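You operate a simulated robot arm through the tools that you are given. There is no shell and no other tool.

The job below is to be done with a simulated two-armed robot. You get a single attempt, and the scene is never put back.

## Task
Rinse the two dirty cups under the tap and rack them.
Fine: on the drain rack, no coat and no water left in them; tap off. Set down upright: white cup.
Where things are to end (x, y in the base frame): white cup within 0.06 m of [0.91, -0.07]; white cup within 0.06 m of [0.94, -0.17].
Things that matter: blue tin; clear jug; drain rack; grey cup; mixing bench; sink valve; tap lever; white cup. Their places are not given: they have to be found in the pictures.

The check looks at the end state, three seconds after you hand in, the way a careful person would. Anything else that was tipped, shoved, dropped, spilled or broken makes it a failure.

## Robot
Two 7-joint arms with fingered hands on one trunk that stands fixed in place. Base frame: the origin is at the foot of the trunk, x ahead of it, y to its left, z up. Lengths are in m, angles in degrees, forces in N, time in s.
The left shoulder is at [0.02, 0.269, 1.172], the right one opposite. Payload 5 kg a hand.
The tool frame of a hand sits at the grasp point between the pads (the TCP): z along the fingers, y along the line on which they close. The tips reach 0.042 m beyond it. The gripper opens to 0.208 m. The gripper's body begins 0.119 m behind the TCP. The gripper is a hand of 4 fingers: y runs from the thumb to the fingers, the wrist lies at [0, 0, -0.317] in the tool frame, and closing takes about 1.5 s.
Orientation is that of the tool frame in the base frame, as a unit quaternion [x, y, z, w]. With the fingers straight down and closing along the base's y, the tool's x points along the base's -x, its y along +y and its z along -z.

## Interface
- The arms move only by the tool arm_command. It takes "left_rows", "right_rows" or both (then of equal length, played together; a hand with none holds still); each is one flat list of numbers, 7 for each row, row after row: the shift along the base's x, y, z in m, then the turn, a rotation vector about the base's x, y, z in degrees, then the finger opening in m, from 0 to 0.208. In form: [x, y, z, rx, ry, rz, fingers, x, y, z, rx, ry, rz, fingers, ...]. A call has 1 to 20 rows; each row is the pose to reach, as a shift and turn from the pose commanded when the call began. Each row takes 0.2 s and may step no farther than 0.05 m and 8.6 degrees from the row before; otherwise, or with a gripper value out of range, the whole call is refused. Where a pose cannot be reached the arm comes as near as it can. A force on the tool above 90 N (or 10 N above the force at the start of the call, whichever is more), or a blocked arm, ends the call early, and 0.2 s more pass. The fingers move at their own pace (about 0.153 m/s each) and stop on an object; they squeeze with about 27 N. The grip force told is the motor's: it shows also when the fingers shut on nothing. Time passes only in rows, and 0.2 s behind the last, so rows that repeat a pose let the fingers close. The reply holds the time, the measured pose of the TCP, the force on the tool along the base axes, the opening and the grip force, in the units named above and with some noise, with the torque about the TCP (base axes, N m) and any sound that the robot's microphone picked up.
- Cameras (640 x 400 px; columns grow to the right, rows downward): "scene" is now at [0.1585, 0.0181, 1.4396]; the picture's right is [0.20, -0.98, 0.00], its down [-0.55, -0.11, -0.83] and it looks along [0.81, 0.17, -0.56] (base axes); focal length 243 px, centre (320, 200). "left" rides on the left gripper at [-0.093, 0.001, -0.146] in its tool frame; the picture's right is [-0.01, -1.00, 0.00], its down [0.84, -0.01, -0.54] and it looks along [0.54, -0.01, 0.84] (tool axes); focal length 280 px, centre (320, 200). "right" rides on the right gripper at [0.093, 0.001, -0.146] in its tool frame; the picture's right is [-0.02, 1.00, 0.00], its down [-0.84, -0.01, -0.54] and it looks along [-0.54, -0.01, 0.84] (tool axes); focal length 280 px, centre (320, 200).
- capture(camera): a new picture of that camera. The clock stands still meanwhile.
- move_column(by): slides the trunk up (or, below 0, down) by that many m; the arms and the scene camera ride with it, the base frame stays. It gives what a move gives, with no picture.
- set_grasp(shape, hand): the hand has 4 fingers and takes this shape, open, in about a second: jaw (thumb against the fingers, like two jaws); tri (thumb and two fingers); tip (a fingertip pinch); poke (one finger out to press); point (the index stretched); flat (the hand flat); cup (the hand cupped); fist (a fist). The gripper value then closes the fingers along that shape, each until it touches; the sizes above hold for jaw. It gives what a move gives, with no picture.
- head_to(pan, tilt): turns the head with the scene camera to pan (to the left, within 80 degrees either way) and tilt (down, from -29 to 69), counted from straight ahead of the robot. It gives what a move gives.
- point_at(camera, pixels): there is no depth. For up to 12 entries [column, row, z] of the newest picture of that camera ("zoom" is the newest enlarged one), the place [x, y] in the base frame at which the ray of that pixel passes the height z, good to about 0.002 m. The clock stands still meanwhile.
- zoom(camera, box): a new picture of the part [left, top, right, bottom] of that camera's present view, enlarged. The clock stands still meanwhile.
- close_job(): hands the job in; it is judged then, once.

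Leave the grippers open and the arms clear of the work at the hand-in unless told otherwise.

The tools are called by a JSON object that holds its "op" and its "data". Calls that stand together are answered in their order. arm_command: Moves the arms, as the interface text tells. Its arguments: {"type":"object","properties":{"left_rows":{"type":"array"},"right_rows":{"type":"array"}},"required":[]} The other tools are called the same way: move_column (by) slides the trunk up or down; set_grasp (shape, hand) gives the hand a shape; head_to (pan, tilt) turns the head that bears the scene camera; capture (camera) takes a picture; point_at (camera, pixels) gives the place at which the rays of pixels pass given heights; zoom (camera, box) takes an enlarged picture of a part of a camera's view; close_job () hands the job in.

At the start:

```text
clock: 0.0
left_eef_pos: [0.3847, 0.2658, 1.2501]
left_ee_rot: [-0.102, 0.995, 0.0, 0.0]
left_wrist_force: [-0.4, -0.2, 0.8]
left_ft_torque: [-0.02, -0.02, -0.01]
left_width: 0.208
left_finger_force: 0.0
left_shape: jaw
right_eef_pos: [0.5495, -0.1566, 1.1441]
right_ee_rot: [-0.102, 0.995, 0.0, 0.001]
right_wrist_force: [-0.3, -0.5, -0.2]
right_ft_torque: [0.01, 0.01, -0.01]
right_width: 0.2079
right_finger_force: 0.1
right_shape: jaw
trunk travel left (down, up): [-0.55, 0.071]
head pan, tilt: [11.7, 34.1]
```

scene: 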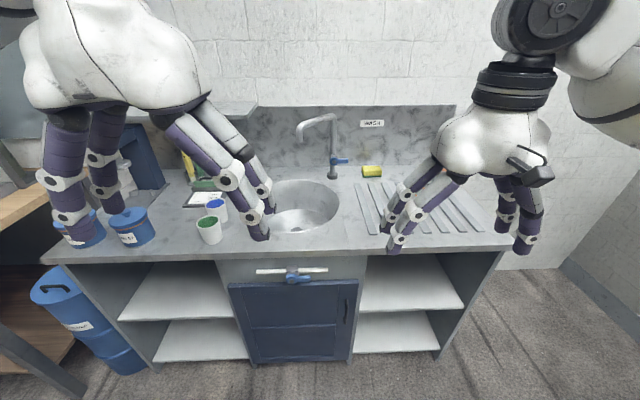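
right: 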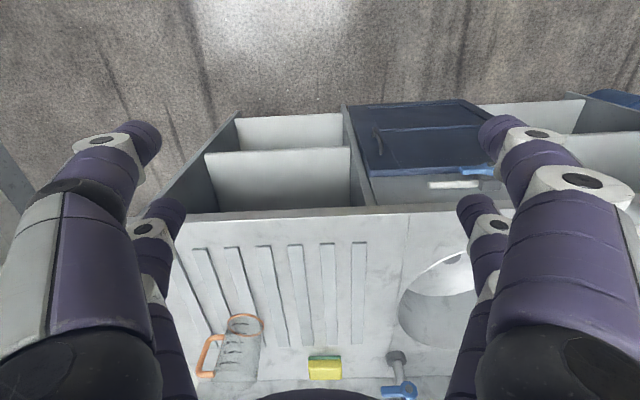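
left: 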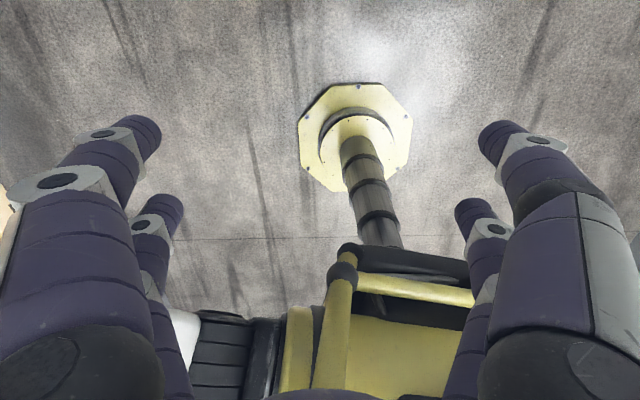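

The scene shows a sink at about (300,205), a tap with a blue lever at (340,160), two small cups with coloured contents at (209,228) and (217,207), blue tins at the left and a ribbed drain board at right. I'll zoom in on those parts first.

{"op": "zoom", "data": {"camera": "scene", "box": [160, 100, 360, 260]}}

{"op": "zoom", "data": {"camera": "scene", "box": [320, 100, 520, 260]}}

{"op": "zoom", "data": {"camera": "scene", "box": [20, 100, 220, 260]}}

{"op": "zoom", "data": {"camera": "scene", "box": [220, 240, 380, 370]}}

```text
2.50 times, centred on (260, 180) of scene
```

zoom: 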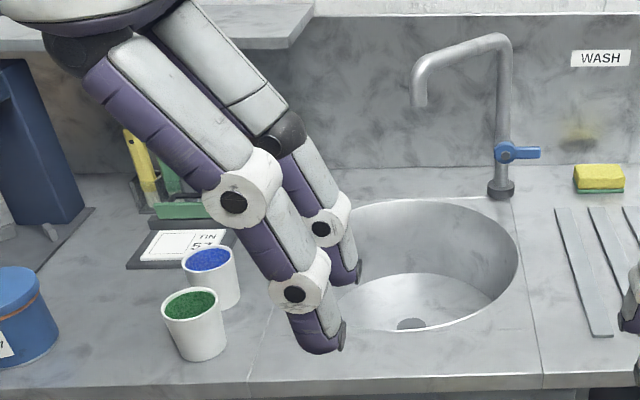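

```text
2.50 times, centred on (420, 180) of scene
```

zoom: 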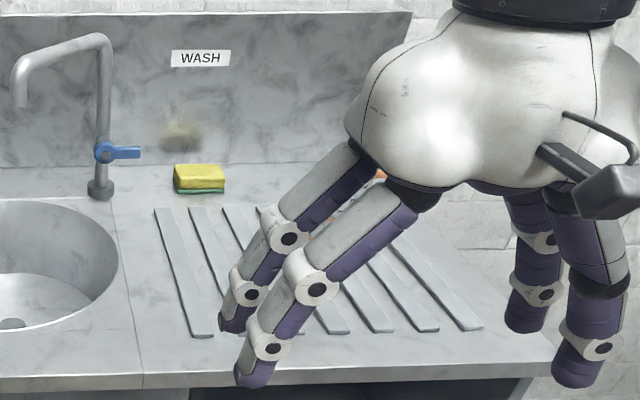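

```text
2.50 times, centred on (120, 180) of scene
```

zoom: 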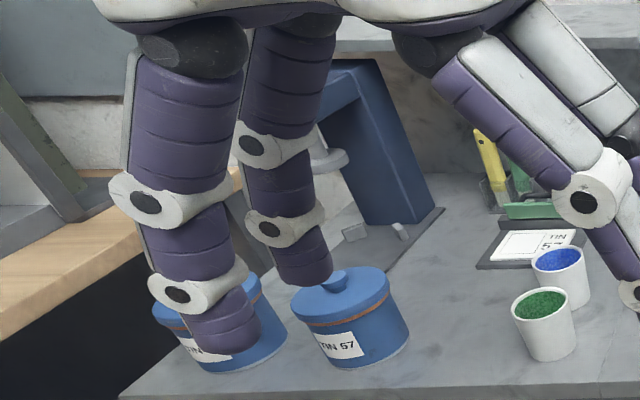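

```text
3.08 times, centred on (300, 305) of scene
```

zoom: 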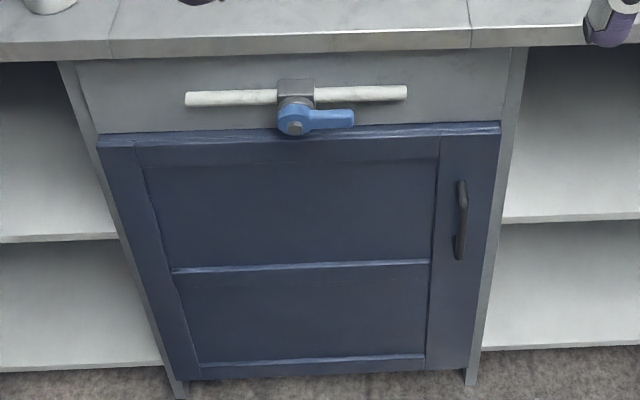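

I see two white cups (one green inside, one blue), blue tins, the tap lever pointing right and the under-sink valve. The hands block part of the view, so I'll move them outward before taking new pictures.

{"op": "arm_command", "data": {"left_rows": [0, 0.04, 0, 0, 0, 0, 0.208, 0, 0.08, 0, 0, 0, 0, 0.208, 0, 0.12, 0, 0, 0, 0, 0.208, 0, 0.16, 0, 0, 0, 0, 0.208, 0, 0.2, 0, 0, 0, 0, 0.208, 0, 0.24, 0, 0, 0, 0, 0.208], "right_rows": [-0.03, -0.04, 0.02, 0, 0, 0, 0.208, -0.06, -0.08, 0.04, 0, 0, 0, 0.208, -0.09, -0.12, 0.06, 0, 0, 0, 0.208, -0.12, -0.16, 0.08, 0, 0, 0, 0.208, -0.15, -0.2, 0.1, 0, 0, 0, 0.208, -0.17, -0.24, 0.12, 0, 0, 0, 0.208]}}

{"op": "capture", "data": {"camera": "scene"}}

```text
refused: row 1 steps farther than a row can; nothing moved
```

```text
taken
```

scene: 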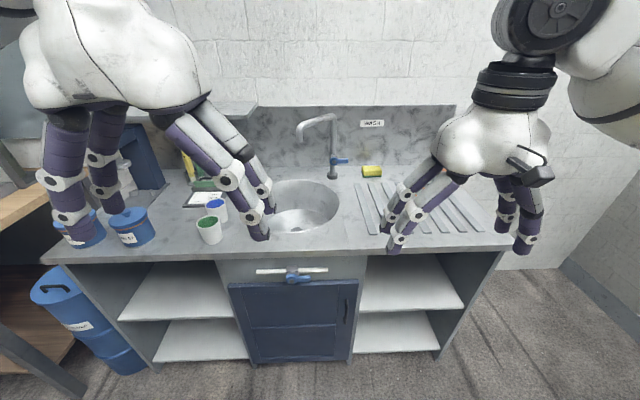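

The right rows were over 0.05 m per row (0.054), so the call was refused. I'll retry with smaller steps.

{"op": "arm_command", "data": {"left_rows": [0, 0.04, 0, 0, 0, 0, 0.208, 0, 0.08, 0, 0, 0, 0, 0.208, 0, 0.12, 0, 0, 0, 0, 0.208, 0, 0.16, 0, 0, 0, 0, 0.208, 0, 0.2, 0, 0, 0, 0, 0.208, 0, 0.24, 0, 0, 0, 0, 0.208, 0, 0.24, 0, 0, 0, 0, 0.208], "right_rows": [-0.02, -0.035, 0.015, 0, 0, 0, 0.208, -0.04, -0.07, 0.03, 0, 0, 0, 0.208, -0.06, -0.105, 0.045, 0, 0, 0, 0.208, -0.08, -0.14, 0.06, 0, 0, 0, 0.208, -0.1, -0.175, 0.075, 0, 0, 0, 0.208, -0.12, -0.21, 0.09, 0, 0, 0, 0.208, -0.14, -0.24, 0.1, 0, 0, 0, 0.208]}}

{"op": "capture", "data": {"camera": "scene"}}

{"op": "capture", "data": {"camera": "right"}}

{"op": "capture", "data": {"camera": "left"}}

```text
clock: 1.6
left_eef_pos: [0.3839, 0.5045, 1.2545]
left_ee_rot: [-0.102, 0.995, 0.0, 0.001]
left_wrist_force: [0.5, -1.0, 0.8]
left_ft_torque: [0.15, 0.02, 0.02]
left_width: 0.2079
left_finger_force: 0.1
left_shape: jaw
right_eef_pos: [0.4089, -0.3999, 1.2452]
right_ee_rot: [-0.101, 0.995, 0.001, 0.0]
right_wrist_force: [0.6, -1.3, -1.7]
right_ft_torque: [0.13, 0.07, -0.01]
right_width: 0.208
right_finger_force: 0.0
right_shape: jaw
trunk travel left (down, up): [-0.55, 0.071]
head pan, tilt: [11.7, 34.1]
```

```text
taken
```

scene: 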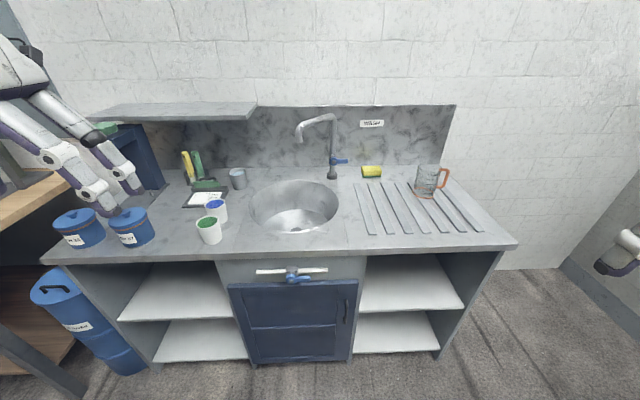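

```text
taken
```

right: 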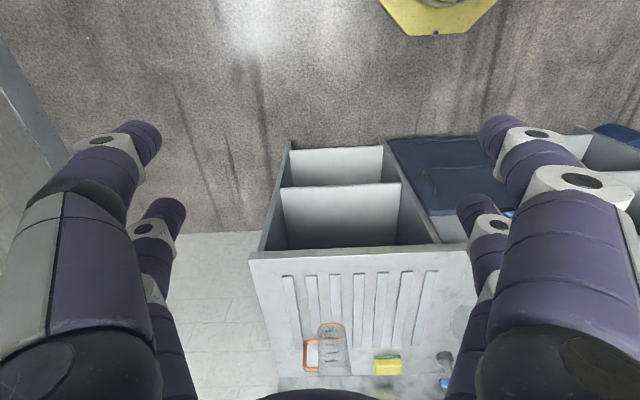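

```text
taken
```

left: 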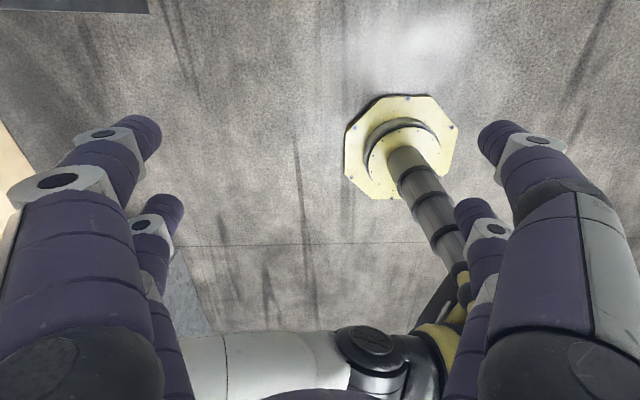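

The view is clear now: grey cup at (237,178), white cups at (217,208) and (208,229), sponge at (371,171), clear jug with orange handle on the rack at (428,180). Zooming in for detail.

{"op": "zoom", "data": {"camera": "scene", "box": [170, 140, 270, 250]}}

{"op": "zoom", "data": {"camera": "scene", "box": [260, 100, 390, 240]}}

{"op": "zoom", "data": {"camera": "scene", "box": [340, 150, 520, 260]}}

{"op": "zoom", "data": {"camera": "scene", "box": [30, 160, 180, 260]}}

{"op": "zoom", "data": {"camera": "scene", "box": [240, 250, 350, 300]}}

```text
3.64 times, centred on (220, 195) of scene
```

zoom: 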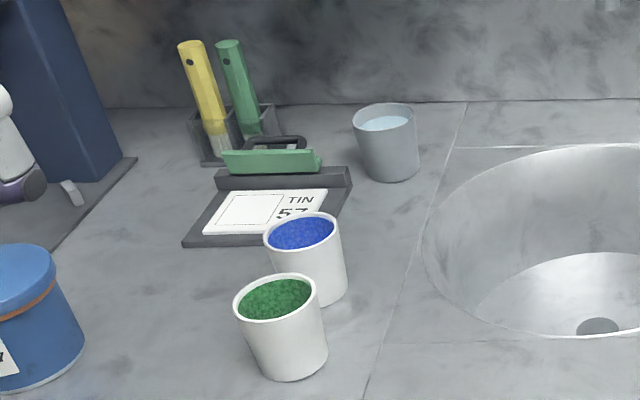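

```text
2.86 times, centred on (325, 170) of scene
```

zoom: 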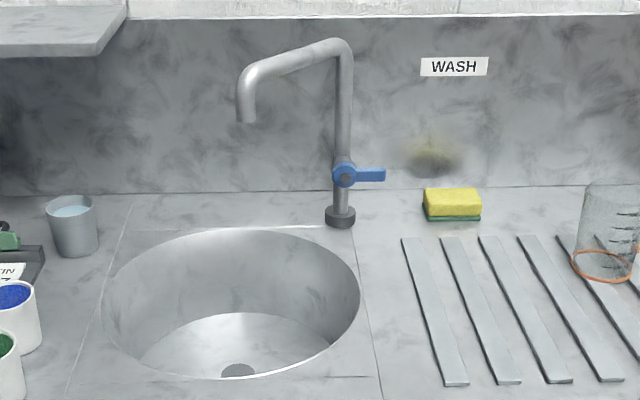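

```text
3.56 times, centred on (430, 205) of scene
```

zoom: 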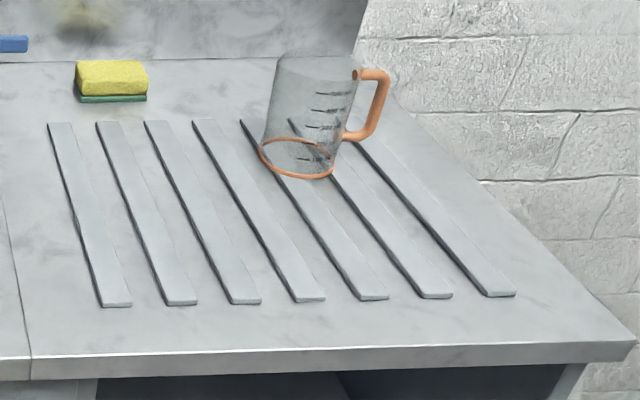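

```text
4.00 times, centred on (105, 210) of scene
```

zoom: 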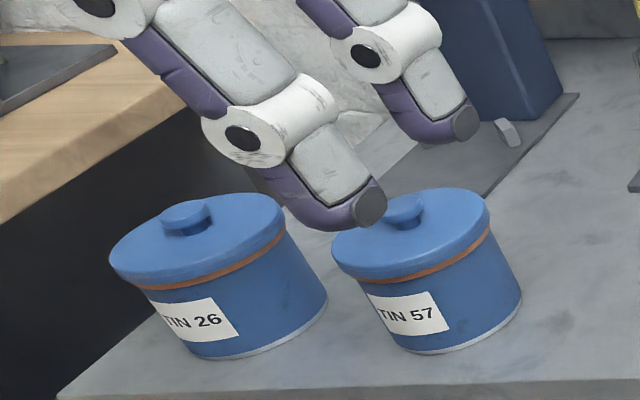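

```text
5.82 times, centred on (295, 275) of scene
```

zoom: 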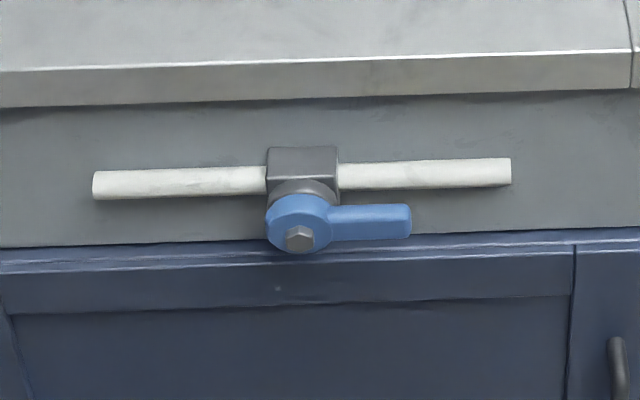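

Grey cup holds water and belongs to nobody's rinse; the two white cups are the dirty ones. To find the counter height I'll compare the same rack strip end in both cameras: leftmost strip front end at scene (370,234), right camera (432,272).

{"op": "point_at", "data": {"camera": "scene", "pixels": [[370, 234, 0.8], [370, 234, 0.85], [370, 234, 0.9], [370, 234, 0.95], [480, 231, 0.8], [480, 231, 0.85], [480, 231, 0.9], [480, 231, 0.95]]}}

{"op": "point_at", "data": {"camera": "right", "pixels": [[432, 272, 0.8], [432, 272, 0.85], [432, 272, 0.9], [432, 272, 0.95], [287, 278, 0.8], [287, 278, 0.85], [287, 278, 0.9], [287, 278, 0.95]]}}

{"op": "zoom", "data": {"camera": "right", "box": [240, 230, 480, 400]}}

```text
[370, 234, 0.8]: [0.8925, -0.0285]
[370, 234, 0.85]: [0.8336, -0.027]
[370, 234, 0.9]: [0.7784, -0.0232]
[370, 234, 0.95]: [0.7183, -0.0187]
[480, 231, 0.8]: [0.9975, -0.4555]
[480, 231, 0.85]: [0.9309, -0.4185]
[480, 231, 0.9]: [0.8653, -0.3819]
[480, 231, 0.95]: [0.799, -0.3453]
```

```text
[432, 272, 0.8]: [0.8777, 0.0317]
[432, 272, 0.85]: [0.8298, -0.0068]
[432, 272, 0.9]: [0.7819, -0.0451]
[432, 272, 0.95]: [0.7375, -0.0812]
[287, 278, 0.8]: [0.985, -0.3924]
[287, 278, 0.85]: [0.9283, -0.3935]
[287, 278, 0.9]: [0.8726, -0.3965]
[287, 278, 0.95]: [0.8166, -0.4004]
```

```text
2.35 times, centred on (360, 315) of right
```

zoom: 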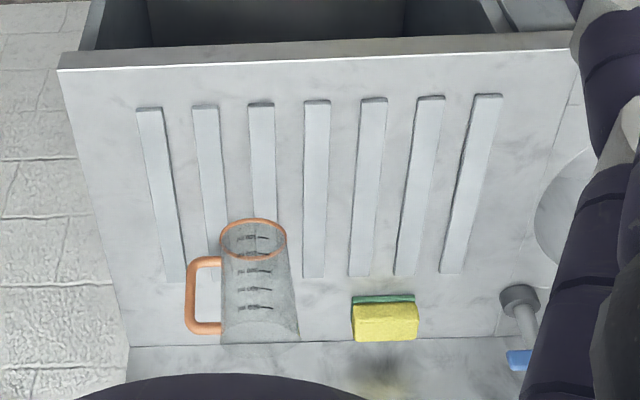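

The strip tops come out at z≈0.876, consistent in both cameras; the bench is yawed about 14°. Now I'll zoom on the cups again to measure rims and feet.

{"op": "zoom", "data": {"camera": "scene", "box": [180, 160, 260, 250]}}

```text
4.44 times, centred on (220, 205) of scene
```

zoom: 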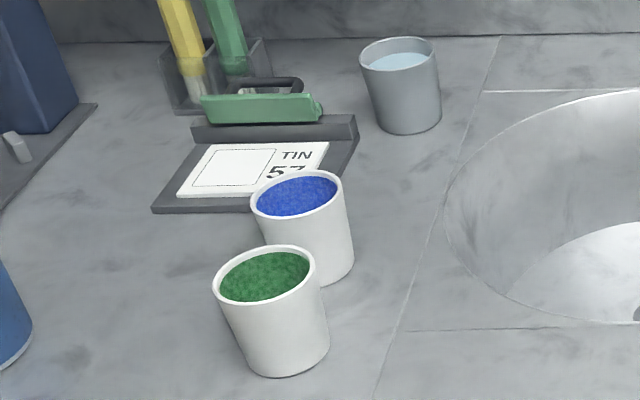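

{"op": "point_at", "data": {"camera": "zoom", "pixels": [[285, 377, 0.868], [246, 362, 0.868], [330, 348, 0.868], [262, 274, 0.95], [262, 274, 0.96], [214, 287, 0.955], [316, 264, 0.955], [325, 287, 0.868], [353, 258, 0.868], [296, 195, 0.955], [250, 203, 0.955], [343, 187, 0.955]]}}

{"op": "point_at", "data": {"camera": "zoom", "pixels": [[265, 245, 0.955], [262, 303, 0.955], [411, 135, 0.868], [440, 120, 0.868], [401, 53, 0.95], [446, 224, 0.868], [480, 291, 0.868], [640, 90, 0.868], [375, 398, 0.868], [150, 211, 0.868], [20, 350, 0.868], [267, 210, 0.88]]}}

```text
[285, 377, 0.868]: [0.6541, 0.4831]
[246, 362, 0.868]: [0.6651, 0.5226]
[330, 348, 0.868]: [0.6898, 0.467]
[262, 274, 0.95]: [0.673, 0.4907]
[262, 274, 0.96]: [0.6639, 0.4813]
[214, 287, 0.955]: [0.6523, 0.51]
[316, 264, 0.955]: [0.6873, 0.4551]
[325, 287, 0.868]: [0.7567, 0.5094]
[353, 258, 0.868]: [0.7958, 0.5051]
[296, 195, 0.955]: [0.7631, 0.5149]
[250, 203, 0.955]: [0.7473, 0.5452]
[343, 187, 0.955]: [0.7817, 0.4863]
```

```text
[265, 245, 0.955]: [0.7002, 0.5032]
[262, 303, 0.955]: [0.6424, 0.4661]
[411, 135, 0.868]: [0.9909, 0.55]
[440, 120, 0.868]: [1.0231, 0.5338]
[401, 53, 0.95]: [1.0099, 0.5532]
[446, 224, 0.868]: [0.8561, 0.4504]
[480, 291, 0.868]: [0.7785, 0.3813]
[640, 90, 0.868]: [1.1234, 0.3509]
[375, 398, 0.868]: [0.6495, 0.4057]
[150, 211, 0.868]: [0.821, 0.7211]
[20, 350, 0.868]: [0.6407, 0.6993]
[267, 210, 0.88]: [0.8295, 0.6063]
```

Estimated cups: green at about (0.68,0.50), blue at about (0.775,0.526), rim z≈0.943, rim about 0.07 m wide. I need the heights of the tap spout and lever, so I'll lower the trunk 0.2 m for a second viewpoint (the hands are off the bench and tins). First I'll record the current rays of the tap in a zoom.

{"op": "zoom", "data": {"camera": "scene", "box": [285, 105, 365, 185]}}

```text
5.00 times, centred on (325, 145) of scene
```

zoom: 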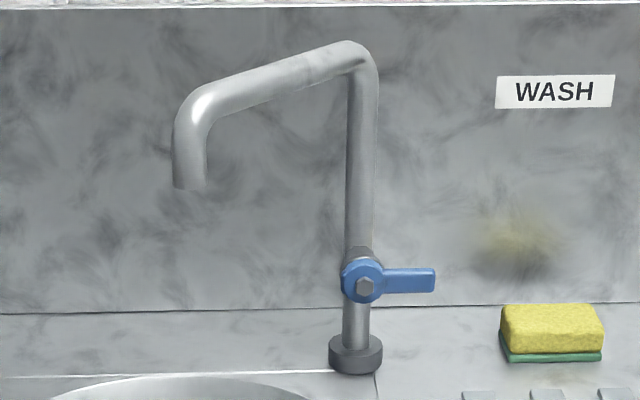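

Spout tip at zoom (190,188), lever hub (365,287), lever tip (434,281), tap foot (356,362). Reading rays.

{"op": "point_at", "data": {"camera": "zoom", "pixels": [[190, 188, 1.0], [190, 188, 1.1], [190, 188, 1.2], [365, 287, 0.95], [365, 287, 1.0], [365, 287, 1.05], [434, 281, 0.95], [434, 281, 1.0], [434, 281, 1.05], [356, 362, 0.87], [350, 45, 1.2], [200, 310, 0.87]]}}

{"op": "move_column", "data": {"by": -0.2}}

{"op": "capture", "data": {"camera": "scene"}}

```text
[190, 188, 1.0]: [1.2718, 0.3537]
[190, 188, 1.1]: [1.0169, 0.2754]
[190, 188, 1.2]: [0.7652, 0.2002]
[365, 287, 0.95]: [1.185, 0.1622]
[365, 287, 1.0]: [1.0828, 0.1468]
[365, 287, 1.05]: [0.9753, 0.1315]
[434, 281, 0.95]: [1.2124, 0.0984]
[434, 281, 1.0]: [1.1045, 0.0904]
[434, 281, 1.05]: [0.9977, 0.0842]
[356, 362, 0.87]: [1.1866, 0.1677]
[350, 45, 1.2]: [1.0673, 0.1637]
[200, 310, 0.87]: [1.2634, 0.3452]
```

```text
clock: 3.8
left_eef_pos: [0.3833, 0.5057, 1.0509]
left_ee_rot: [-0.102, 0.995, -0.001, 0.001]
left_wrist_force: [-0.2, 0.2, 0.1]
left_ft_torque: [-0.01, -0.03, 0.02]
left_width: 0.2079
left_finger_force: 0.1
left_shape: jaw
right_eef_pos: [0.4089, -0.3978, 1.0452]
right_ee_rot: [-0.103, 0.995, 0.0, 0.0]
right_wrist_force: [-0.3, 0.0, 0.2]
right_ft_torque: [-0.01, -0.04, 0.01]
right_width: 0.2077
right_finger_force: 0.2
right_shape: jaw
trunk travel left (down, up): [-0.35, 0.271]
head pan, tilt: [11.7, 34.1]
```

```text
taken
```

scene: 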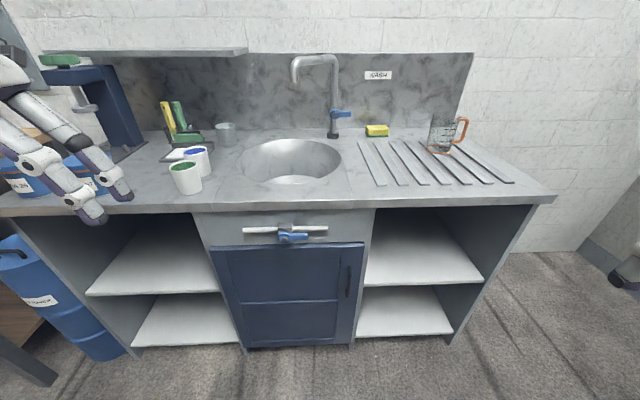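

The second viewpoint is good. The tap is now at (335,95); I'll zoom on it for matching points.

{"op": "zoom", "data": {"camera": "scene", "box": [285, 45, 375, 145]}}

```text
4.00 times, centred on (330, 95) of scene
```

zoom: 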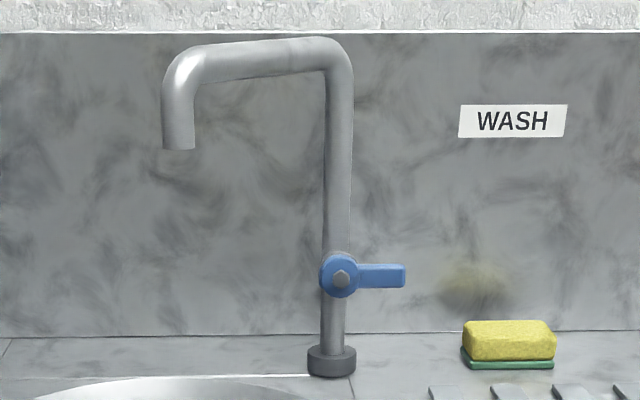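

Spout tip (179,150), hub (341,279), lever tip (404,276), foot (331,366) in this zoom.

{"op": "point_at", "data": {"camera": "zoom", "pixels": [[179, 149, 1.1], [179, 149, 1.12], [179, 149, 1.14], [179, 149, 1.16], [341, 279, 0.96], [341, 279, 0.98], [341, 279, 1.0], [404, 276, 0.96], [404, 276, 0.98], [404, 276, 1.0], [331, 366, 0.87], [507, 366, 0.87]]}}

{"op": "zoom", "data": {"camera": "scene", "box": [150, 100, 250, 210]}}

```text
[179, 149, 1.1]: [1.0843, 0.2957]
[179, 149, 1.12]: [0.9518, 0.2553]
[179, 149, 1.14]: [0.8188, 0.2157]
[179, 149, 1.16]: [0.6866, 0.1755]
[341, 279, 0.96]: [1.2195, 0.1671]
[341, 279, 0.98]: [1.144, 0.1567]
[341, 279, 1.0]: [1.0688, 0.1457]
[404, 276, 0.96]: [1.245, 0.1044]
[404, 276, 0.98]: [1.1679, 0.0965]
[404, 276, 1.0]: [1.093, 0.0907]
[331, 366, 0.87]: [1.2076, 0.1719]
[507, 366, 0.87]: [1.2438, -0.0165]
```

```text
3.64 times, centred on (200, 155) of scene
```

zoom: 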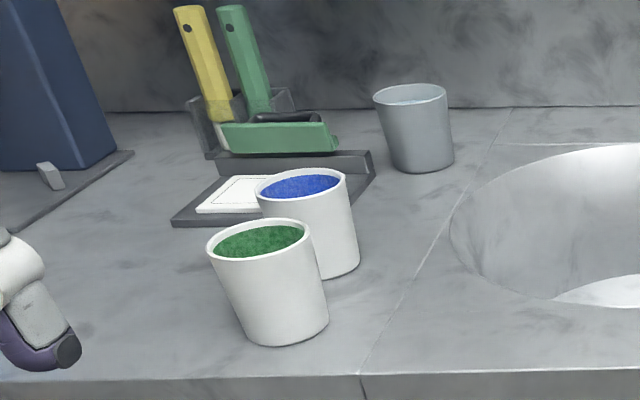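

Triangulated: spout tip ≈ (0.975, 0.263, 1.116); lever hub ≈ (1.10, 0.149, 0.992); lever tip ≈ (1.12, 0.093, 0.993), pointing right. The sink valve's handle lies along its pipe (looks open). Plan: right hand works the tap, left hand handles cups. Raise the trunk 0.15 to put the shoulder at ~1.12, then view from the right camera.

{"op": "move_column", "data": {"by": 0.15}}

{"op": "capture", "data": {"camera": "scene"}}

```text
clock: 5.5
left_eef_pos: [0.3846, 0.5053, 1.1999]
left_ee_rot: [-0.102, 0.995, 0.0, 0.001]
left_wrist_force: [1.1, -0.4, -0.3]
left_ft_torque: [0.05, 0.02, 0.01]
left_width: 0.2079
left_finger_force: 0.1
left_shape: jaw
right_eef_pos: [0.4089, -0.3973, 1.1941]
right_ee_rot: [-0.102, 0.995, -0.001, 0.0]
right_wrist_force: [-1.0, 0.7, 0.4]
right_ft_torque: [0.01, 0.05, 0.01]
right_width: 0.2079
right_finger_force: 0.0
right_shape: jaw
trunk travel left (down, up): [-0.5, 0.121]
head pan, tilt: [11.7, 34.1]
```

```text
taken
```

scene: 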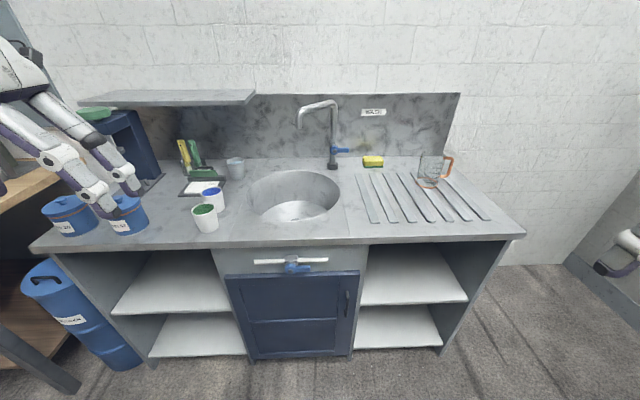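

Measure the rack strips, the jug and the sink rim from this view.

{"op": "zoom", "data": {"camera": "scene", "box": [340, 145, 500, 245]}}

```text
4.00 times, centred on (420, 195) of scene
```

zoom: 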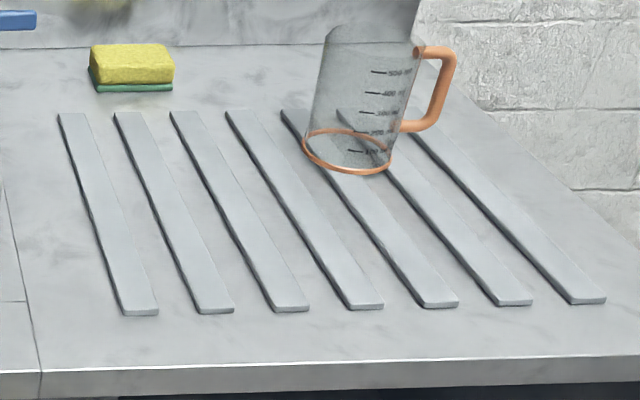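

{"op": "point_at", "data": {"camera": "zoom", "pixels": [[122, 312, 0.876], [158, 312, 0.876], [197, 311, 0.876], [233, 311, 0.876], [274, 310, 0.876], [309, 309, 0.876], [420, 307, 0.876], [458, 305, 0.876], [58, 114, 0.876], [85, 113, 0.876], [171, 112, 0.876], [198, 111, 0.876]]}}

{"op": "point_at", "data": {"camera": "zoom", "pixels": [[347, 152, 0.876], [302, 145, 0.876], [391, 155, 0.876], [345, 174, 0.876], [352, 308, 0.876], [384, 306, 0.876], [130, 90, 0.87], [36, 370, 0.87]]}}

{"op": "zoom", "data": {"camera": "scene", "box": [230, 150, 360, 240]}}

```text
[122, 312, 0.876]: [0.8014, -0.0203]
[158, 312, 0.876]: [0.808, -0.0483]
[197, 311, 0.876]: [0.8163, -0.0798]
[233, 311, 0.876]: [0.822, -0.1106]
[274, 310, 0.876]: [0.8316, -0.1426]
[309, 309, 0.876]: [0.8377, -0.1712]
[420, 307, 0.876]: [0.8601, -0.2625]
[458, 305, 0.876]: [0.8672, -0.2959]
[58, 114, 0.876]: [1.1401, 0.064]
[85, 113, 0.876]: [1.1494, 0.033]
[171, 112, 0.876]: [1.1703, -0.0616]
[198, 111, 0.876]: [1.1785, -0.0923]
```

```text
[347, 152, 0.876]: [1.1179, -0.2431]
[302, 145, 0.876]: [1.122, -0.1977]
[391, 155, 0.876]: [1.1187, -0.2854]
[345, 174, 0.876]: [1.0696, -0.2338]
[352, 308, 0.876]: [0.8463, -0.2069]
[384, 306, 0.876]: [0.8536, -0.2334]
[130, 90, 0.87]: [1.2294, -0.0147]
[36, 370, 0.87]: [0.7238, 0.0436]
```

```text
4.44 times, centred on (295, 195) of scene
```

zoom: 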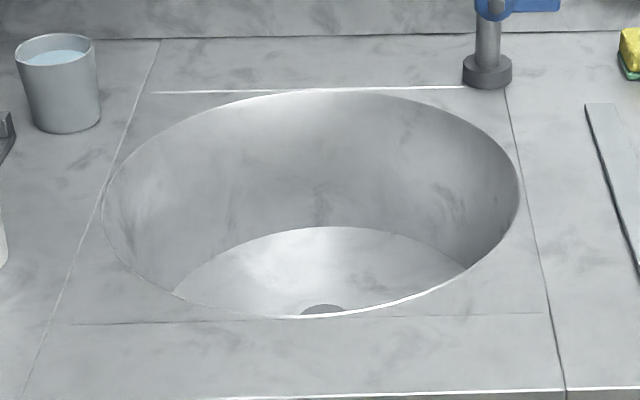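

{"op": "point_at", "data": {"camera": "zoom", "pixels": [[102, 212, 0.868], [520, 190, 0.868], [330, 92, 0.868], [300, 317, 0.868], [486, 85, 0.87], [325, 308, 0.7], [325, 308, 0.74], [65, 130, 0.868], [180, 290, 0.868], [440, 280, 0.868]]}}

```text
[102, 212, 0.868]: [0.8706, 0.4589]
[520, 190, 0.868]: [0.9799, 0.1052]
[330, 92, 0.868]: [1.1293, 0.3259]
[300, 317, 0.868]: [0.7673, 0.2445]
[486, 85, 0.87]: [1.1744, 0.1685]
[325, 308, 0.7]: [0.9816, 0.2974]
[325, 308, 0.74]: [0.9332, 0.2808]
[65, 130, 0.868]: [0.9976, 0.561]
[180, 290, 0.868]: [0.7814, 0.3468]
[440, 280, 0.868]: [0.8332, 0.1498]
```

Sink centre ≈ (0.935,0.283), radius ≈ 0.18; the spout is above it. A third tap view to refine the lever position.

{"op": "zoom", "data": {"camera": "scene", "box": [290, 90, 370, 170]}}

```text
5.00 times, centred on (330, 130) of scene
```

zoom: 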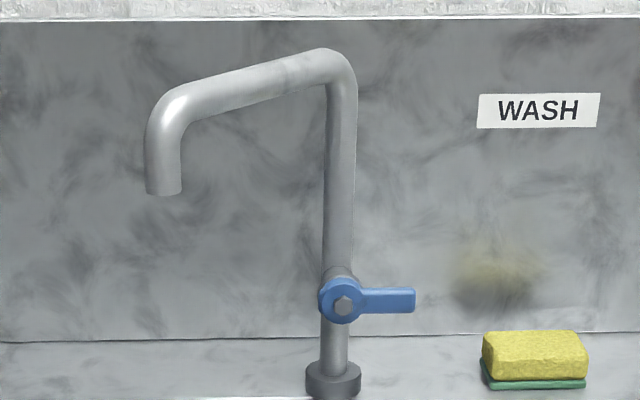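

{"op": "point_at", "data": {"camera": "zoom", "pixels": [[343, 305, 0.98], [343, 305, 1.0], [343, 305, 0.99], [413, 300, 0.98], [413, 300, 1.0], [413, 300, 0.99], [164, 194, 1.1], [164, 194, 1.12], [164, 194, 1.11], [413, 290, 1.0], [413, 313, 1.0], [380, 300, 0.99]]}}

```text
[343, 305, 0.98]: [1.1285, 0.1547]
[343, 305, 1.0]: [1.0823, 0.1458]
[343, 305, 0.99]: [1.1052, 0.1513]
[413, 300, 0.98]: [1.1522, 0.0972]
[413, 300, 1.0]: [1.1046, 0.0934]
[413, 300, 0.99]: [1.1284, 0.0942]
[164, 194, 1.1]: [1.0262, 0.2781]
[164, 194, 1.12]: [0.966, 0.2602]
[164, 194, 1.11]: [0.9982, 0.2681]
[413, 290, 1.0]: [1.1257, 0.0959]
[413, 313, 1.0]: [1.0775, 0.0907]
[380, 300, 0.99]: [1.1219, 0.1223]
```

Lever now consistent: hub (1.105,0.151,0.99), tip (1.128,0.0945,0.99). I'll try the poke shape on the right hand and look at it from its own camera.

{"op": "set_grasp", "data": {"hand": "right", "shape": "poke"}}

{"op": "capture", "data": {"camera": "right"}}

```text
clock: 6.4
left_eef_pos: [0.3842, 0.5072, 1.2011]
left_ee_rot: [-0.101, 0.995, 0.0, 0.0]
left_wrist_force: [-0.3, 0.3, 0.5]
left_ft_torque: [0.03, 0.03, 0.04]
left_width: 0.2079
left_finger_force: 0.0
left_shape: jaw
right_eef_pos: [0.4082, -0.3982, 1.1952]
right_ee_rot: [-0.102, 0.995, 0.0, 0.0]
right_wrist_force: [-0.1, -0.8, -0.3]
right_ft_torque: [-0.04, 0.01, -0.03]
right_width: 0.0
right_finger_force: 0.2
right_shape: poke
trunk travel left (down, up): [-0.5, 0.121]
head pan, tilt: [11.7, 34.1]
```

```text
taken
```

right: 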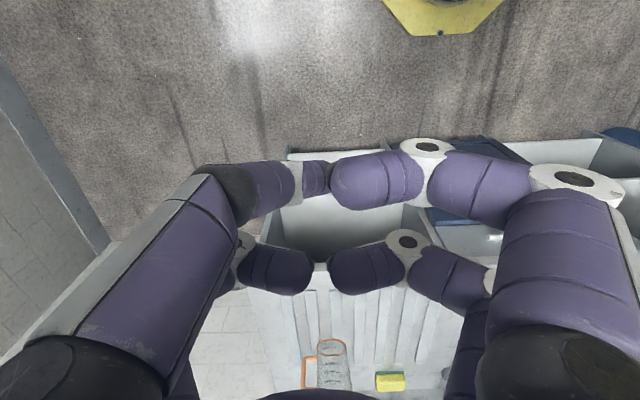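

Poke looks curled without an obvious protruding finger. Let me look at "point".

{"op": "set_grasp", "data": {"hand": "right", "shape": "point"}}

{"op": "capture", "data": {"camera": "right"}}

```text
clock: 7.3
left_eef_pos: [0.3831, 0.5059, 1.2004]
left_ee_rot: [-0.102, 0.995, -0.001, -0.001]
left_wrist_force: [0.2, 0.4, 0.0]
left_ft_torque: [0.03, -0.04, 0.04]
left_width: 0.208
left_finger_force: 0.0
left_shape: jaw
right_eef_pos: [0.4093, -0.3979, 1.1949]
right_ee_rot: [-0.101, 0.995, 0.0, 0.0]
right_wrist_force: [0.3, 0.3, 0.1]
right_ft_torque: [-0.04, 0.01, 0.05]
right_width: 0.2018
right_finger_force: 0.1
right_shape: point
trunk travel left (down, up): [-0.5, 0.121]
head pan, tilt: [11.7, 34.1]
```

```text
taken
```

right: 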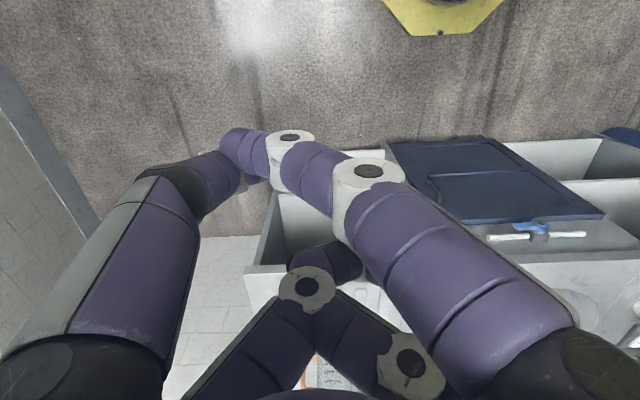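

"Point" crosses a finger over the thumb, hard to place. I'll use the jaw shape, closed, whose geometry I know; go back to jaw and close it.

{"op": "set_grasp", "data": {"hand": "right", "shape": "jaw"}}

{"op": "arm_command", "data": {"right_rows": [0, 0, 0, 0, 0, 0, 0, 0, 0, 0, 0, 0, 0, 0, 0, 0, 0, 0, 0, 0, 0, 0, 0, 0, 0, 0, 0, 0, 0, 0, 0, 0, 0, 0, 0, 0, 0, 0, 0, 0, 0, 0, 0, 0, 0, 0, 0, 0, 0]}}

{"op": "capture", "data": {"camera": "right"}}

```text
clock: 8.2
left_eef_pos: [0.3839, 0.5068, 1.1999]
left_ee_rot: [-0.102, 0.995, 0.0, 0.0]
left_wrist_force: [0.3, 0.0, 0.7]
left_ft_torque: [0.0, 0.02, 0.01]
left_width: 0.208
left_finger_force: 0.1
left_shape: jaw
right_eef_pos: [0.41, -0.3973, 1.1945]
right_ee_rot: [-0.101, 0.995, 0.0, 0.001]
right_wrist_force: [-0.2, -0.3, 0.4]
right_ft_torque: [-0.02, 0.0, -0.02]
right_width: 0.2079
right_finger_force: 0.1
right_shape: jaw
trunk travel left (down, up): [-0.5, 0.121]
head pan, tilt: [11.7, 34.1]
```

```text
clock: 9.8
left_eef_pos: [0.3843, 0.5052, 1.2006]
left_ee_rot: [-0.102, 0.995, -0.001, 0.0]
left_wrist_force: [-0.4, 0.3, 0.0]
left_ft_torque: [0.02, 0.04, 0.0]
left_width: 0.2081
left_finger_force: 0.1
left_shape: jaw
right_eef_pos: [0.4084, -0.3968, 1.1933]
right_ee_rot: [-0.101, 0.995, 0.0, 0.0]
right_wrist_force: [-0.1, -0.1, -0.3]
right_ft_torque: [0.01, 0.0, 0.0]
right_width: 0.0001
right_finger_force: 27.1
right_shape: jaw
trunk travel left (down, up): [-0.5, 0.121]
head pan, tilt: [11.7, 34.1]
```

```text
taken
```

right: 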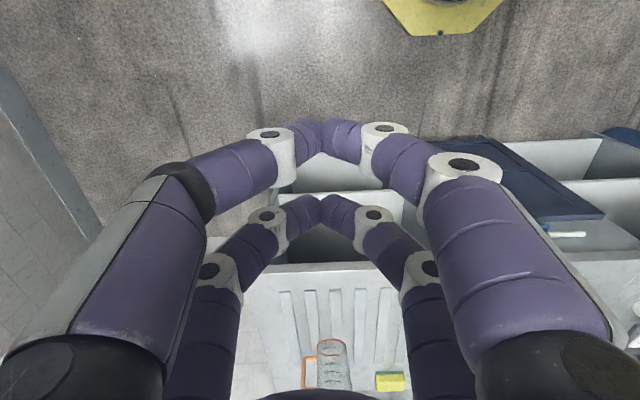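

The closed jaw gives two fingertips at x=±0.025, 0.042 m beyond the TCP. I'll pitch the right hand up by 70° (tool 20° below horizontal) while moving to a waypoint at about (0.62, 0.005, 1.14).

{"op": "arm_command", "data": {"right_rows": [0.0212, 0.0402, -0.0054, 1.42, -6.86, 0, 0, 0.0424, 0.0804, -0.0108, 2.84, -13.72, 0, 0, 0.0636, 0.1206, -0.0162, 4.26, -20.58, 0, 0, 0.0848, 0.1608, -0.0216, 5.68, -27.44, 0, 0, 0.106, 0.201, -0.027, 7.1, -34.3, 0, 0, 0.1272, 0.2412, -0.0324, 8.52, -41.16, 0, 0, 0.1484, 0.2814, -0.0378, 9.94, -48.02, 0, 0, 0.1696, 0.3216, -0.0432, 11.36, -54.88, 0, 0, 0.1908, 0.3618, -0.0486, 12.78, -61.74, 0, 0, 0.212, 0.402, -0.054, 14.2, -68.6, 0, 0]}}

{"op": "capture", "data": {"camera": "scene"}}

{"op": "capture", "data": {"camera": "right"}}

```text
clock: 12.0
left_eef_pos: [0.3856, 0.5059, 1.1999]
left_ee_rot: [-0.102, 0.995, -0.001, -0.001]
left_wrist_force: [0.0, 0.8, 0.1]
left_ft_torque: [-0.09, 0.12, -0.01]
left_width: 0.208
left_finger_force: 0.0
left_shape: jaw
right_eef_pos: [0.6218, 0.0065, 1.1412]
right_ee_rot: [-0.083, 0.815, 0.058, 0.571]
right_wrist_force: [0.6, -0.3, 0.1]
right_ft_torque: [-0.01, 0.03, -0.06]
right_width: 0.0003
right_finger_force: 27.1
right_shape: jaw
trunk travel left (down, up): [-0.5, 0.121]
head pan, tilt: [11.7, 34.1]
```

```text
taken
```

scene: 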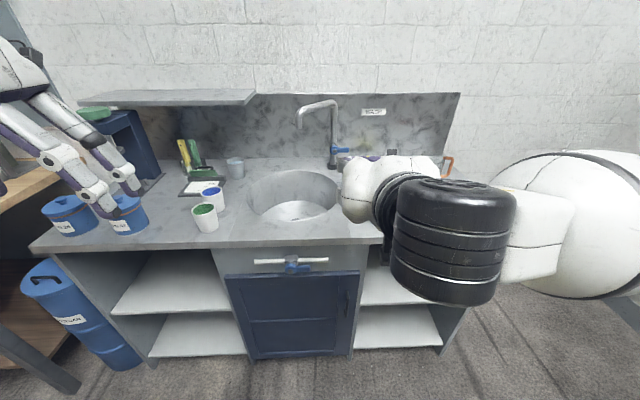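

```text
taken
```

right: 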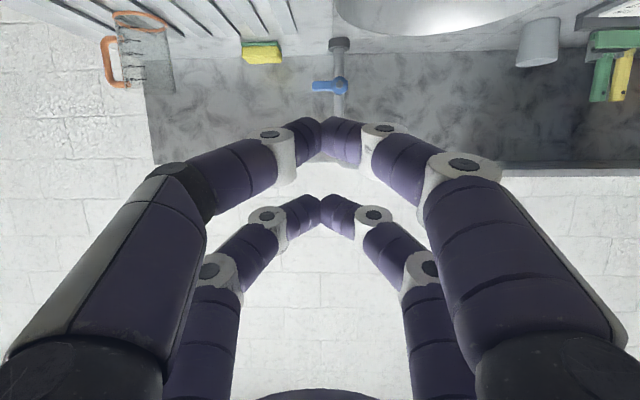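

The right camera (upside down) sees the lever tip at (313,85) and hub at (343,85). Cross-check its location and then advance.

{"op": "point_at", "data": {"camera": "right", "pixels": [[314, 85, 0.99], [343, 86, 0.99], [314, 85, 1.0], [343, 86, 1.0], [340, 45, 0.87]]}}

{"op": "zoom", "data": {"camera": "right", "box": [260, 20, 400, 140]}}

```text
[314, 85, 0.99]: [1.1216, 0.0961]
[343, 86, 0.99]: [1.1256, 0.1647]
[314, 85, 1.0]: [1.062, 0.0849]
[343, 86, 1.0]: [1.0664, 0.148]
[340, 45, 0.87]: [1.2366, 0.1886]
```

```text
3.33 times, centred on (330, 80) of right
```

zoom: 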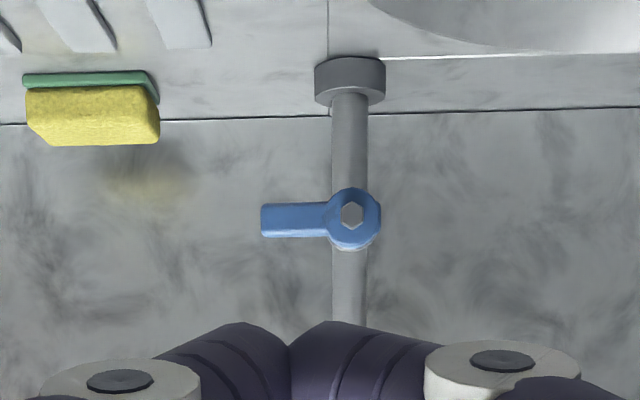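

The views agree. Advance to just above the lever: TCP target (1.110, 0.107, 1.085).

{"op": "arm_command", "data": {"right_rows": [0.0445, 0.0094, -0.005, 0, 0, 0, 0, 0.0889, 0.0187, -0.01, 0, 0, 0, 0, 0.1334, 0.0281, -0.015, 0, 0, 0, 0, 0.1778, 0.0375, -0.02, 0, 0, 0, 0, 0.2223, 0.0468, -0.025, 0, 0, 0, 0, 0.2667, 0.0562, -0.03, 0, 0, 0, 0, 0.3112, 0.0655, -0.035, 0, 0, 0, 0, 0.3556, 0.0749, -0.04, 0, 0, 0, 0, 0.4001, 0.0843, -0.045, 0, 0, 0, 0, 0.4445, 0.0936, -0.05, 0, 0, 0, 0, 0.489, 0.103, -0.055, 0, 0, 0, 0]}}

{"op": "capture", "data": {"camera": "scene"}}

{"op": "capture", "data": {"camera": "right"}}

```text
clock: 14.4
left_eef_pos: [0.3835, 0.508, 1.2015]
left_ee_rot: [-0.102, 0.995, -0.001, 0.0]
left_wrist_force: [-0.5, 0.3, -1.2]
left_ft_torque: [-0.04, 0.0, 0.02]
left_width: 0.2082
left_finger_force: 0.1
left_shape: jaw
right_eef_pos: [1.1103, 0.1083, 1.0852]
right_ee_rot: [-0.084, 0.815, 0.06, 0.571]
right_wrist_force: [-0.3, 0.8, 0.0]
right_ft_torque: [-0.03, -0.07, -0.07]
right_width: 0.0
right_finger_force: 26.6
right_shape: jaw
trunk travel left (down, up): [-0.5, 0.121]
head pan, tilt: [11.7, 34.1]
```

```text
taken
```

scene: 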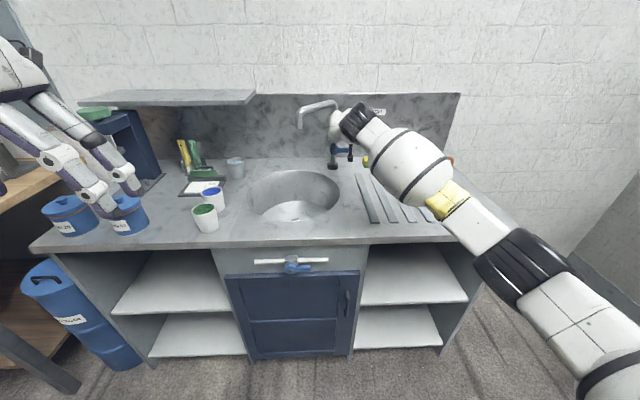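

```text
taken
```

right: 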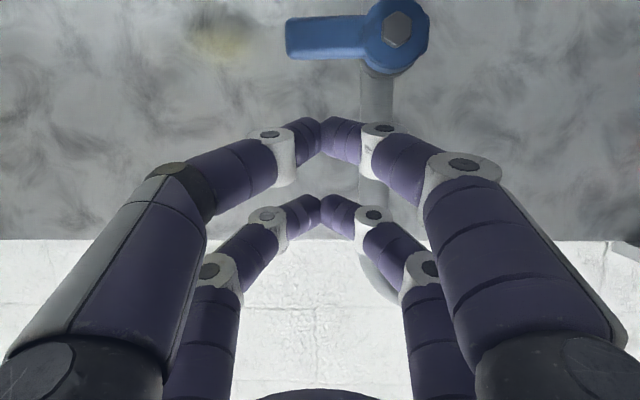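

The lower fingertips (320,130) line up with the lever bar's middle. Push down 0.05 m slowly and watch the force.

{"op": "arm_command", "data": {"right_rows": [0, 0, -0.01, 0, 0, 0, 0, 0, 0, -0.02, 0, 0, 0, 0, 0, 0, -0.03, 0, 0, 0, 0, 0, 0, -0.035, 0, 0, 0, 0, 0, 0, -0.04, 0, 0, 0, 0, 0, 0, -0.045, 0, 0, 0, 0, 0, 0, -0.05, 0, 0, 0, 0]}}

{"op": "capture", "data": {"camera": "right"}}

{"op": "zoom", "data": {"camera": "scene", "box": [280, 80, 400, 220]}}

```text
clock: 16.0
left_eef_pos: [0.3823, 0.5049, 1.2019]
left_ee_rot: [-0.102, 0.995, 0.0, 0.001]
left_wrist_force: [0.1, 0.9, -0.1]
left_ft_torque: [0.02, 0.03, 0.03]
left_width: 0.2079
left_finger_force: 0.1
left_shape: jaw
right_eef_pos: [1.1073, 0.1066, 1.0473]
right_ee_rot: [-0.083, 0.811, 0.06, 0.577]
right_wrist_force: [15.3, -2.3, 50.1]
right_ft_torque: [0.47, -1.57, -0.21]
right_width: 0.0001
right_finger_force: 27.5
right_shape: jaw
trunk travel left (down, up): [-0.5, 0.121]
head pan, tilt: [11.7, 34.1]
```

```text
taken
```

right: 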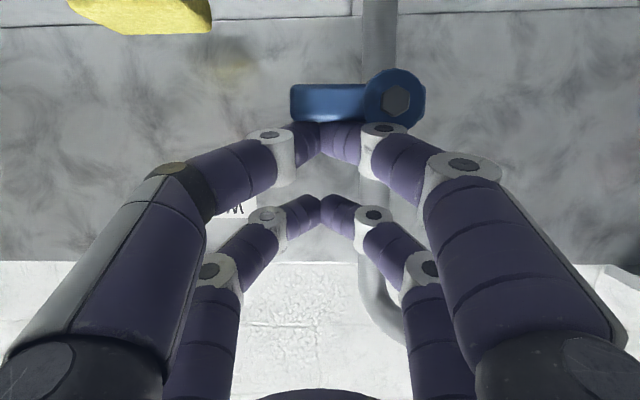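

```text
2.86 times, centred on (340, 150) of scene
```

zoom: 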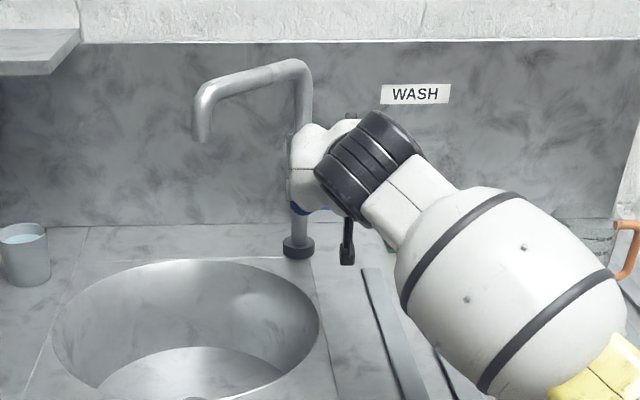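

Pressing down met a stop (50 N, lever unmoved), so it opens upward. Back off, drop below lever height and line up from beneath.

{"op": "arm_command", "data": {"right_rows": [0, 0, 0.03, 0, 0, 0, 0, -0.04, -0.008, 0.03, 0, 0, 0, 0, -0.08, -0.016, 0.03, 0, 0, 0, 0, -0.11, -0.022, 0.03, 0, 0, 0, 0, -0.11, -0.022, -0.015, 0, 0, 0, 0, -0.11, -0.022, -0.06, 0, 0, 0, 0, -0.11, -0.022, -0.095, 0, 0, 0, 0]}}

{"op": "capture", "data": {"camera": "right"}}

```text
clock: 17.6
left_eef_pos: [0.3852, 0.5051, 1.2001]
left_ee_rot: [-0.102, 0.995, 0.0, 0.0]
left_wrist_force: [0.5, -0.2, -1.1]
left_ft_torque: [0.04, 0.08, -0.02]
left_width: 0.2081
left_finger_force: 0.2
left_shape: jaw
right_eef_pos: [0.9987, 0.0827, 0.9404]
right_ee_rot: [-0.083, 0.814, 0.059, 0.571]
right_wrist_force: [1.3, 0.0, 2.1]
right_ft_torque: [-0.05, 0.21, 0.04]
right_width: 0.0
right_finger_force: 26.8
right_shape: jaw
trunk travel left (down, up): [-0.5, 0.121]
head pan, tilt: [11.7, 34.1]
```

```text
taken
```

right: 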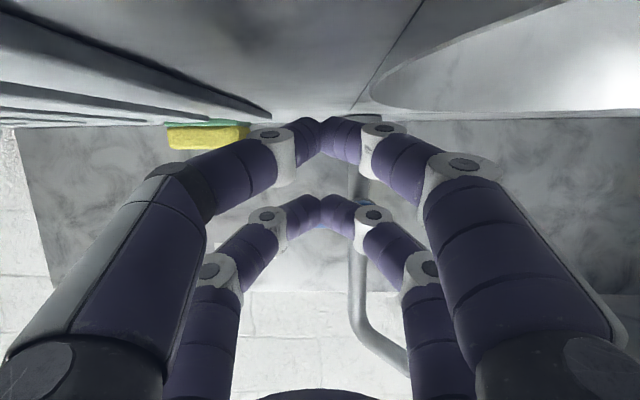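

Now forward 0.094 m under the lever, then up along an arc to swing it.

{"op": "arm_command", "data": {"right_rows": [0.046, 0.009, -0.005, 0, 0, 0, 0, 0.092, 0.018, -0.005, 0, 0, 0, 0, 0.092, 0.018, 0.01, 0, 0, 0, 0, 0.092, 0.018, 0.02, 0, 0, 0, 0, 0.0925, 0.0165, 0.03, 0, 0, 0, 0, 0.0927, 0.015, 0.041, 0, 0, 0, 0, 0.0934, 0.0122, 0.051, 0, 0, 0, 0, 0.0934, 0.0122, 0.061, 0, 0, 0, 0]}}

{"op": "capture", "data": {"camera": "right"}}

{"op": "zoom", "data": {"camera": "scene", "box": [240, 80, 400, 220]}}

```text
clock: 19.4
left_eef_pos: [0.3853, 0.505, 1.2005]
left_ee_rot: [-0.102, 0.995, 0.0, 0.0]
left_wrist_force: [-1.0, -0.3, 0.0]
left_ft_torque: [0.02, -0.03, -0.01]
left_width: 0.2079
left_finger_force: 0.0
left_shape: jaw
right_eef_pos: [1.0931, 0.0961, 1.0018]
right_ee_rot: [-0.082, 0.814, 0.059, 0.571]
right_wrist_force: [-5.2, -20.4, -4.6]
right_ft_torque: [0.31, -0.07, -0.07]
right_width: 0.0001
right_finger_force: 27.0
right_shape: jaw
trunk travel left (down, up): [-0.5, 0.121]
head pan, tilt: [11.7, 34.1]
```

```text
taken
```

right: 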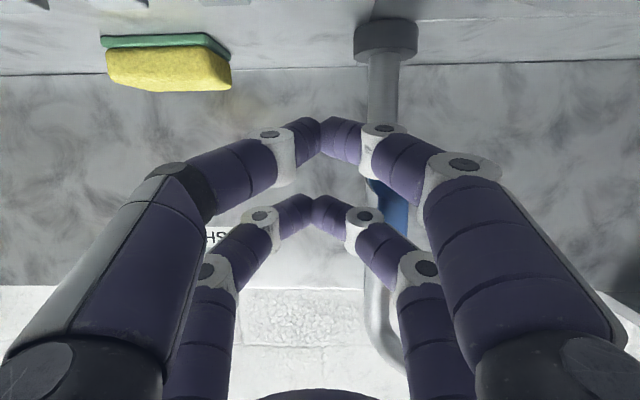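

```text
2.86 times, centred on (320, 150) of scene
```

zoom: 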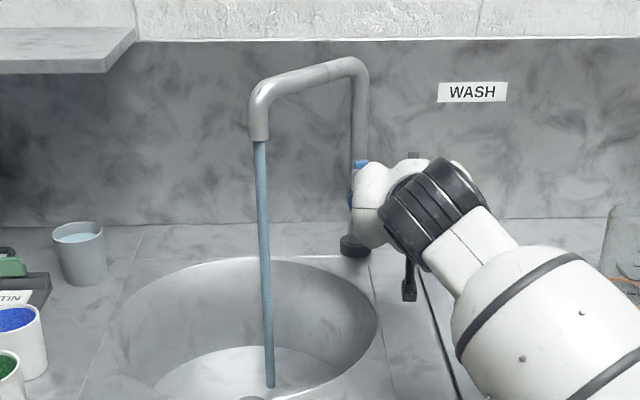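

The tap opened: water streams from the spout at zoom (262,140) down into the sink, with the lever now upright. Withdraw the right hand backward and out to its own side.

{"op": "arm_command", "data": {"right_rows": [0.002, -0.01, 0, 0, 0, 0, 0, -0.04, -0.018, 0, 0, 0, 0, 0, -0.085, -0.028, 0.01, 0, 0, 0, 0, -0.13, -0.037, 0.02, 0, 0, 0, 0, -0.175, -0.046, 0.03, 0, 0, 0, 0, -0.22, -0.055, 0.05, 0, 0, 0, 0, -0.265, -0.065, 0.07, 0, 0, 0, 0, -0.31, -0.075, 0.09, 0, 0, 0, 0, -0.35, -0.09, 0.11, 0, 0, 0, 0, -0.39, -0.11, 0.12, 0, 0, 0, 0, -0.43, -0.135, 0.13, 0, 0, 0, 0, -0.47, -0.16, 0.14, 0, 0, 0, 0, -0.5, -0.195, 0.15, 0, 0, 0, 0, -0.52, -0.235, 0.15, 0, 0, 0, 0, -0.54, -0.275, 0.15, 0, 0, 0, 0, -0.56, -0.315, 0.15, 0, 0, 0, 0, -0.58, -0.355, 0.15, 0, 0, 0, 0, -0.59, -0.4, 0.15, 0, 0, 0, 0]}}

{"op": "capture", "data": {"camera": "scene"}}

```text
refused: row 7 steps farther than a row can; nothing moved
```

```text
taken
```

scene: 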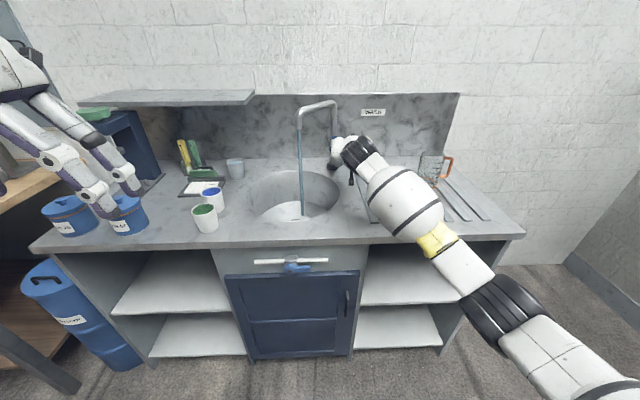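

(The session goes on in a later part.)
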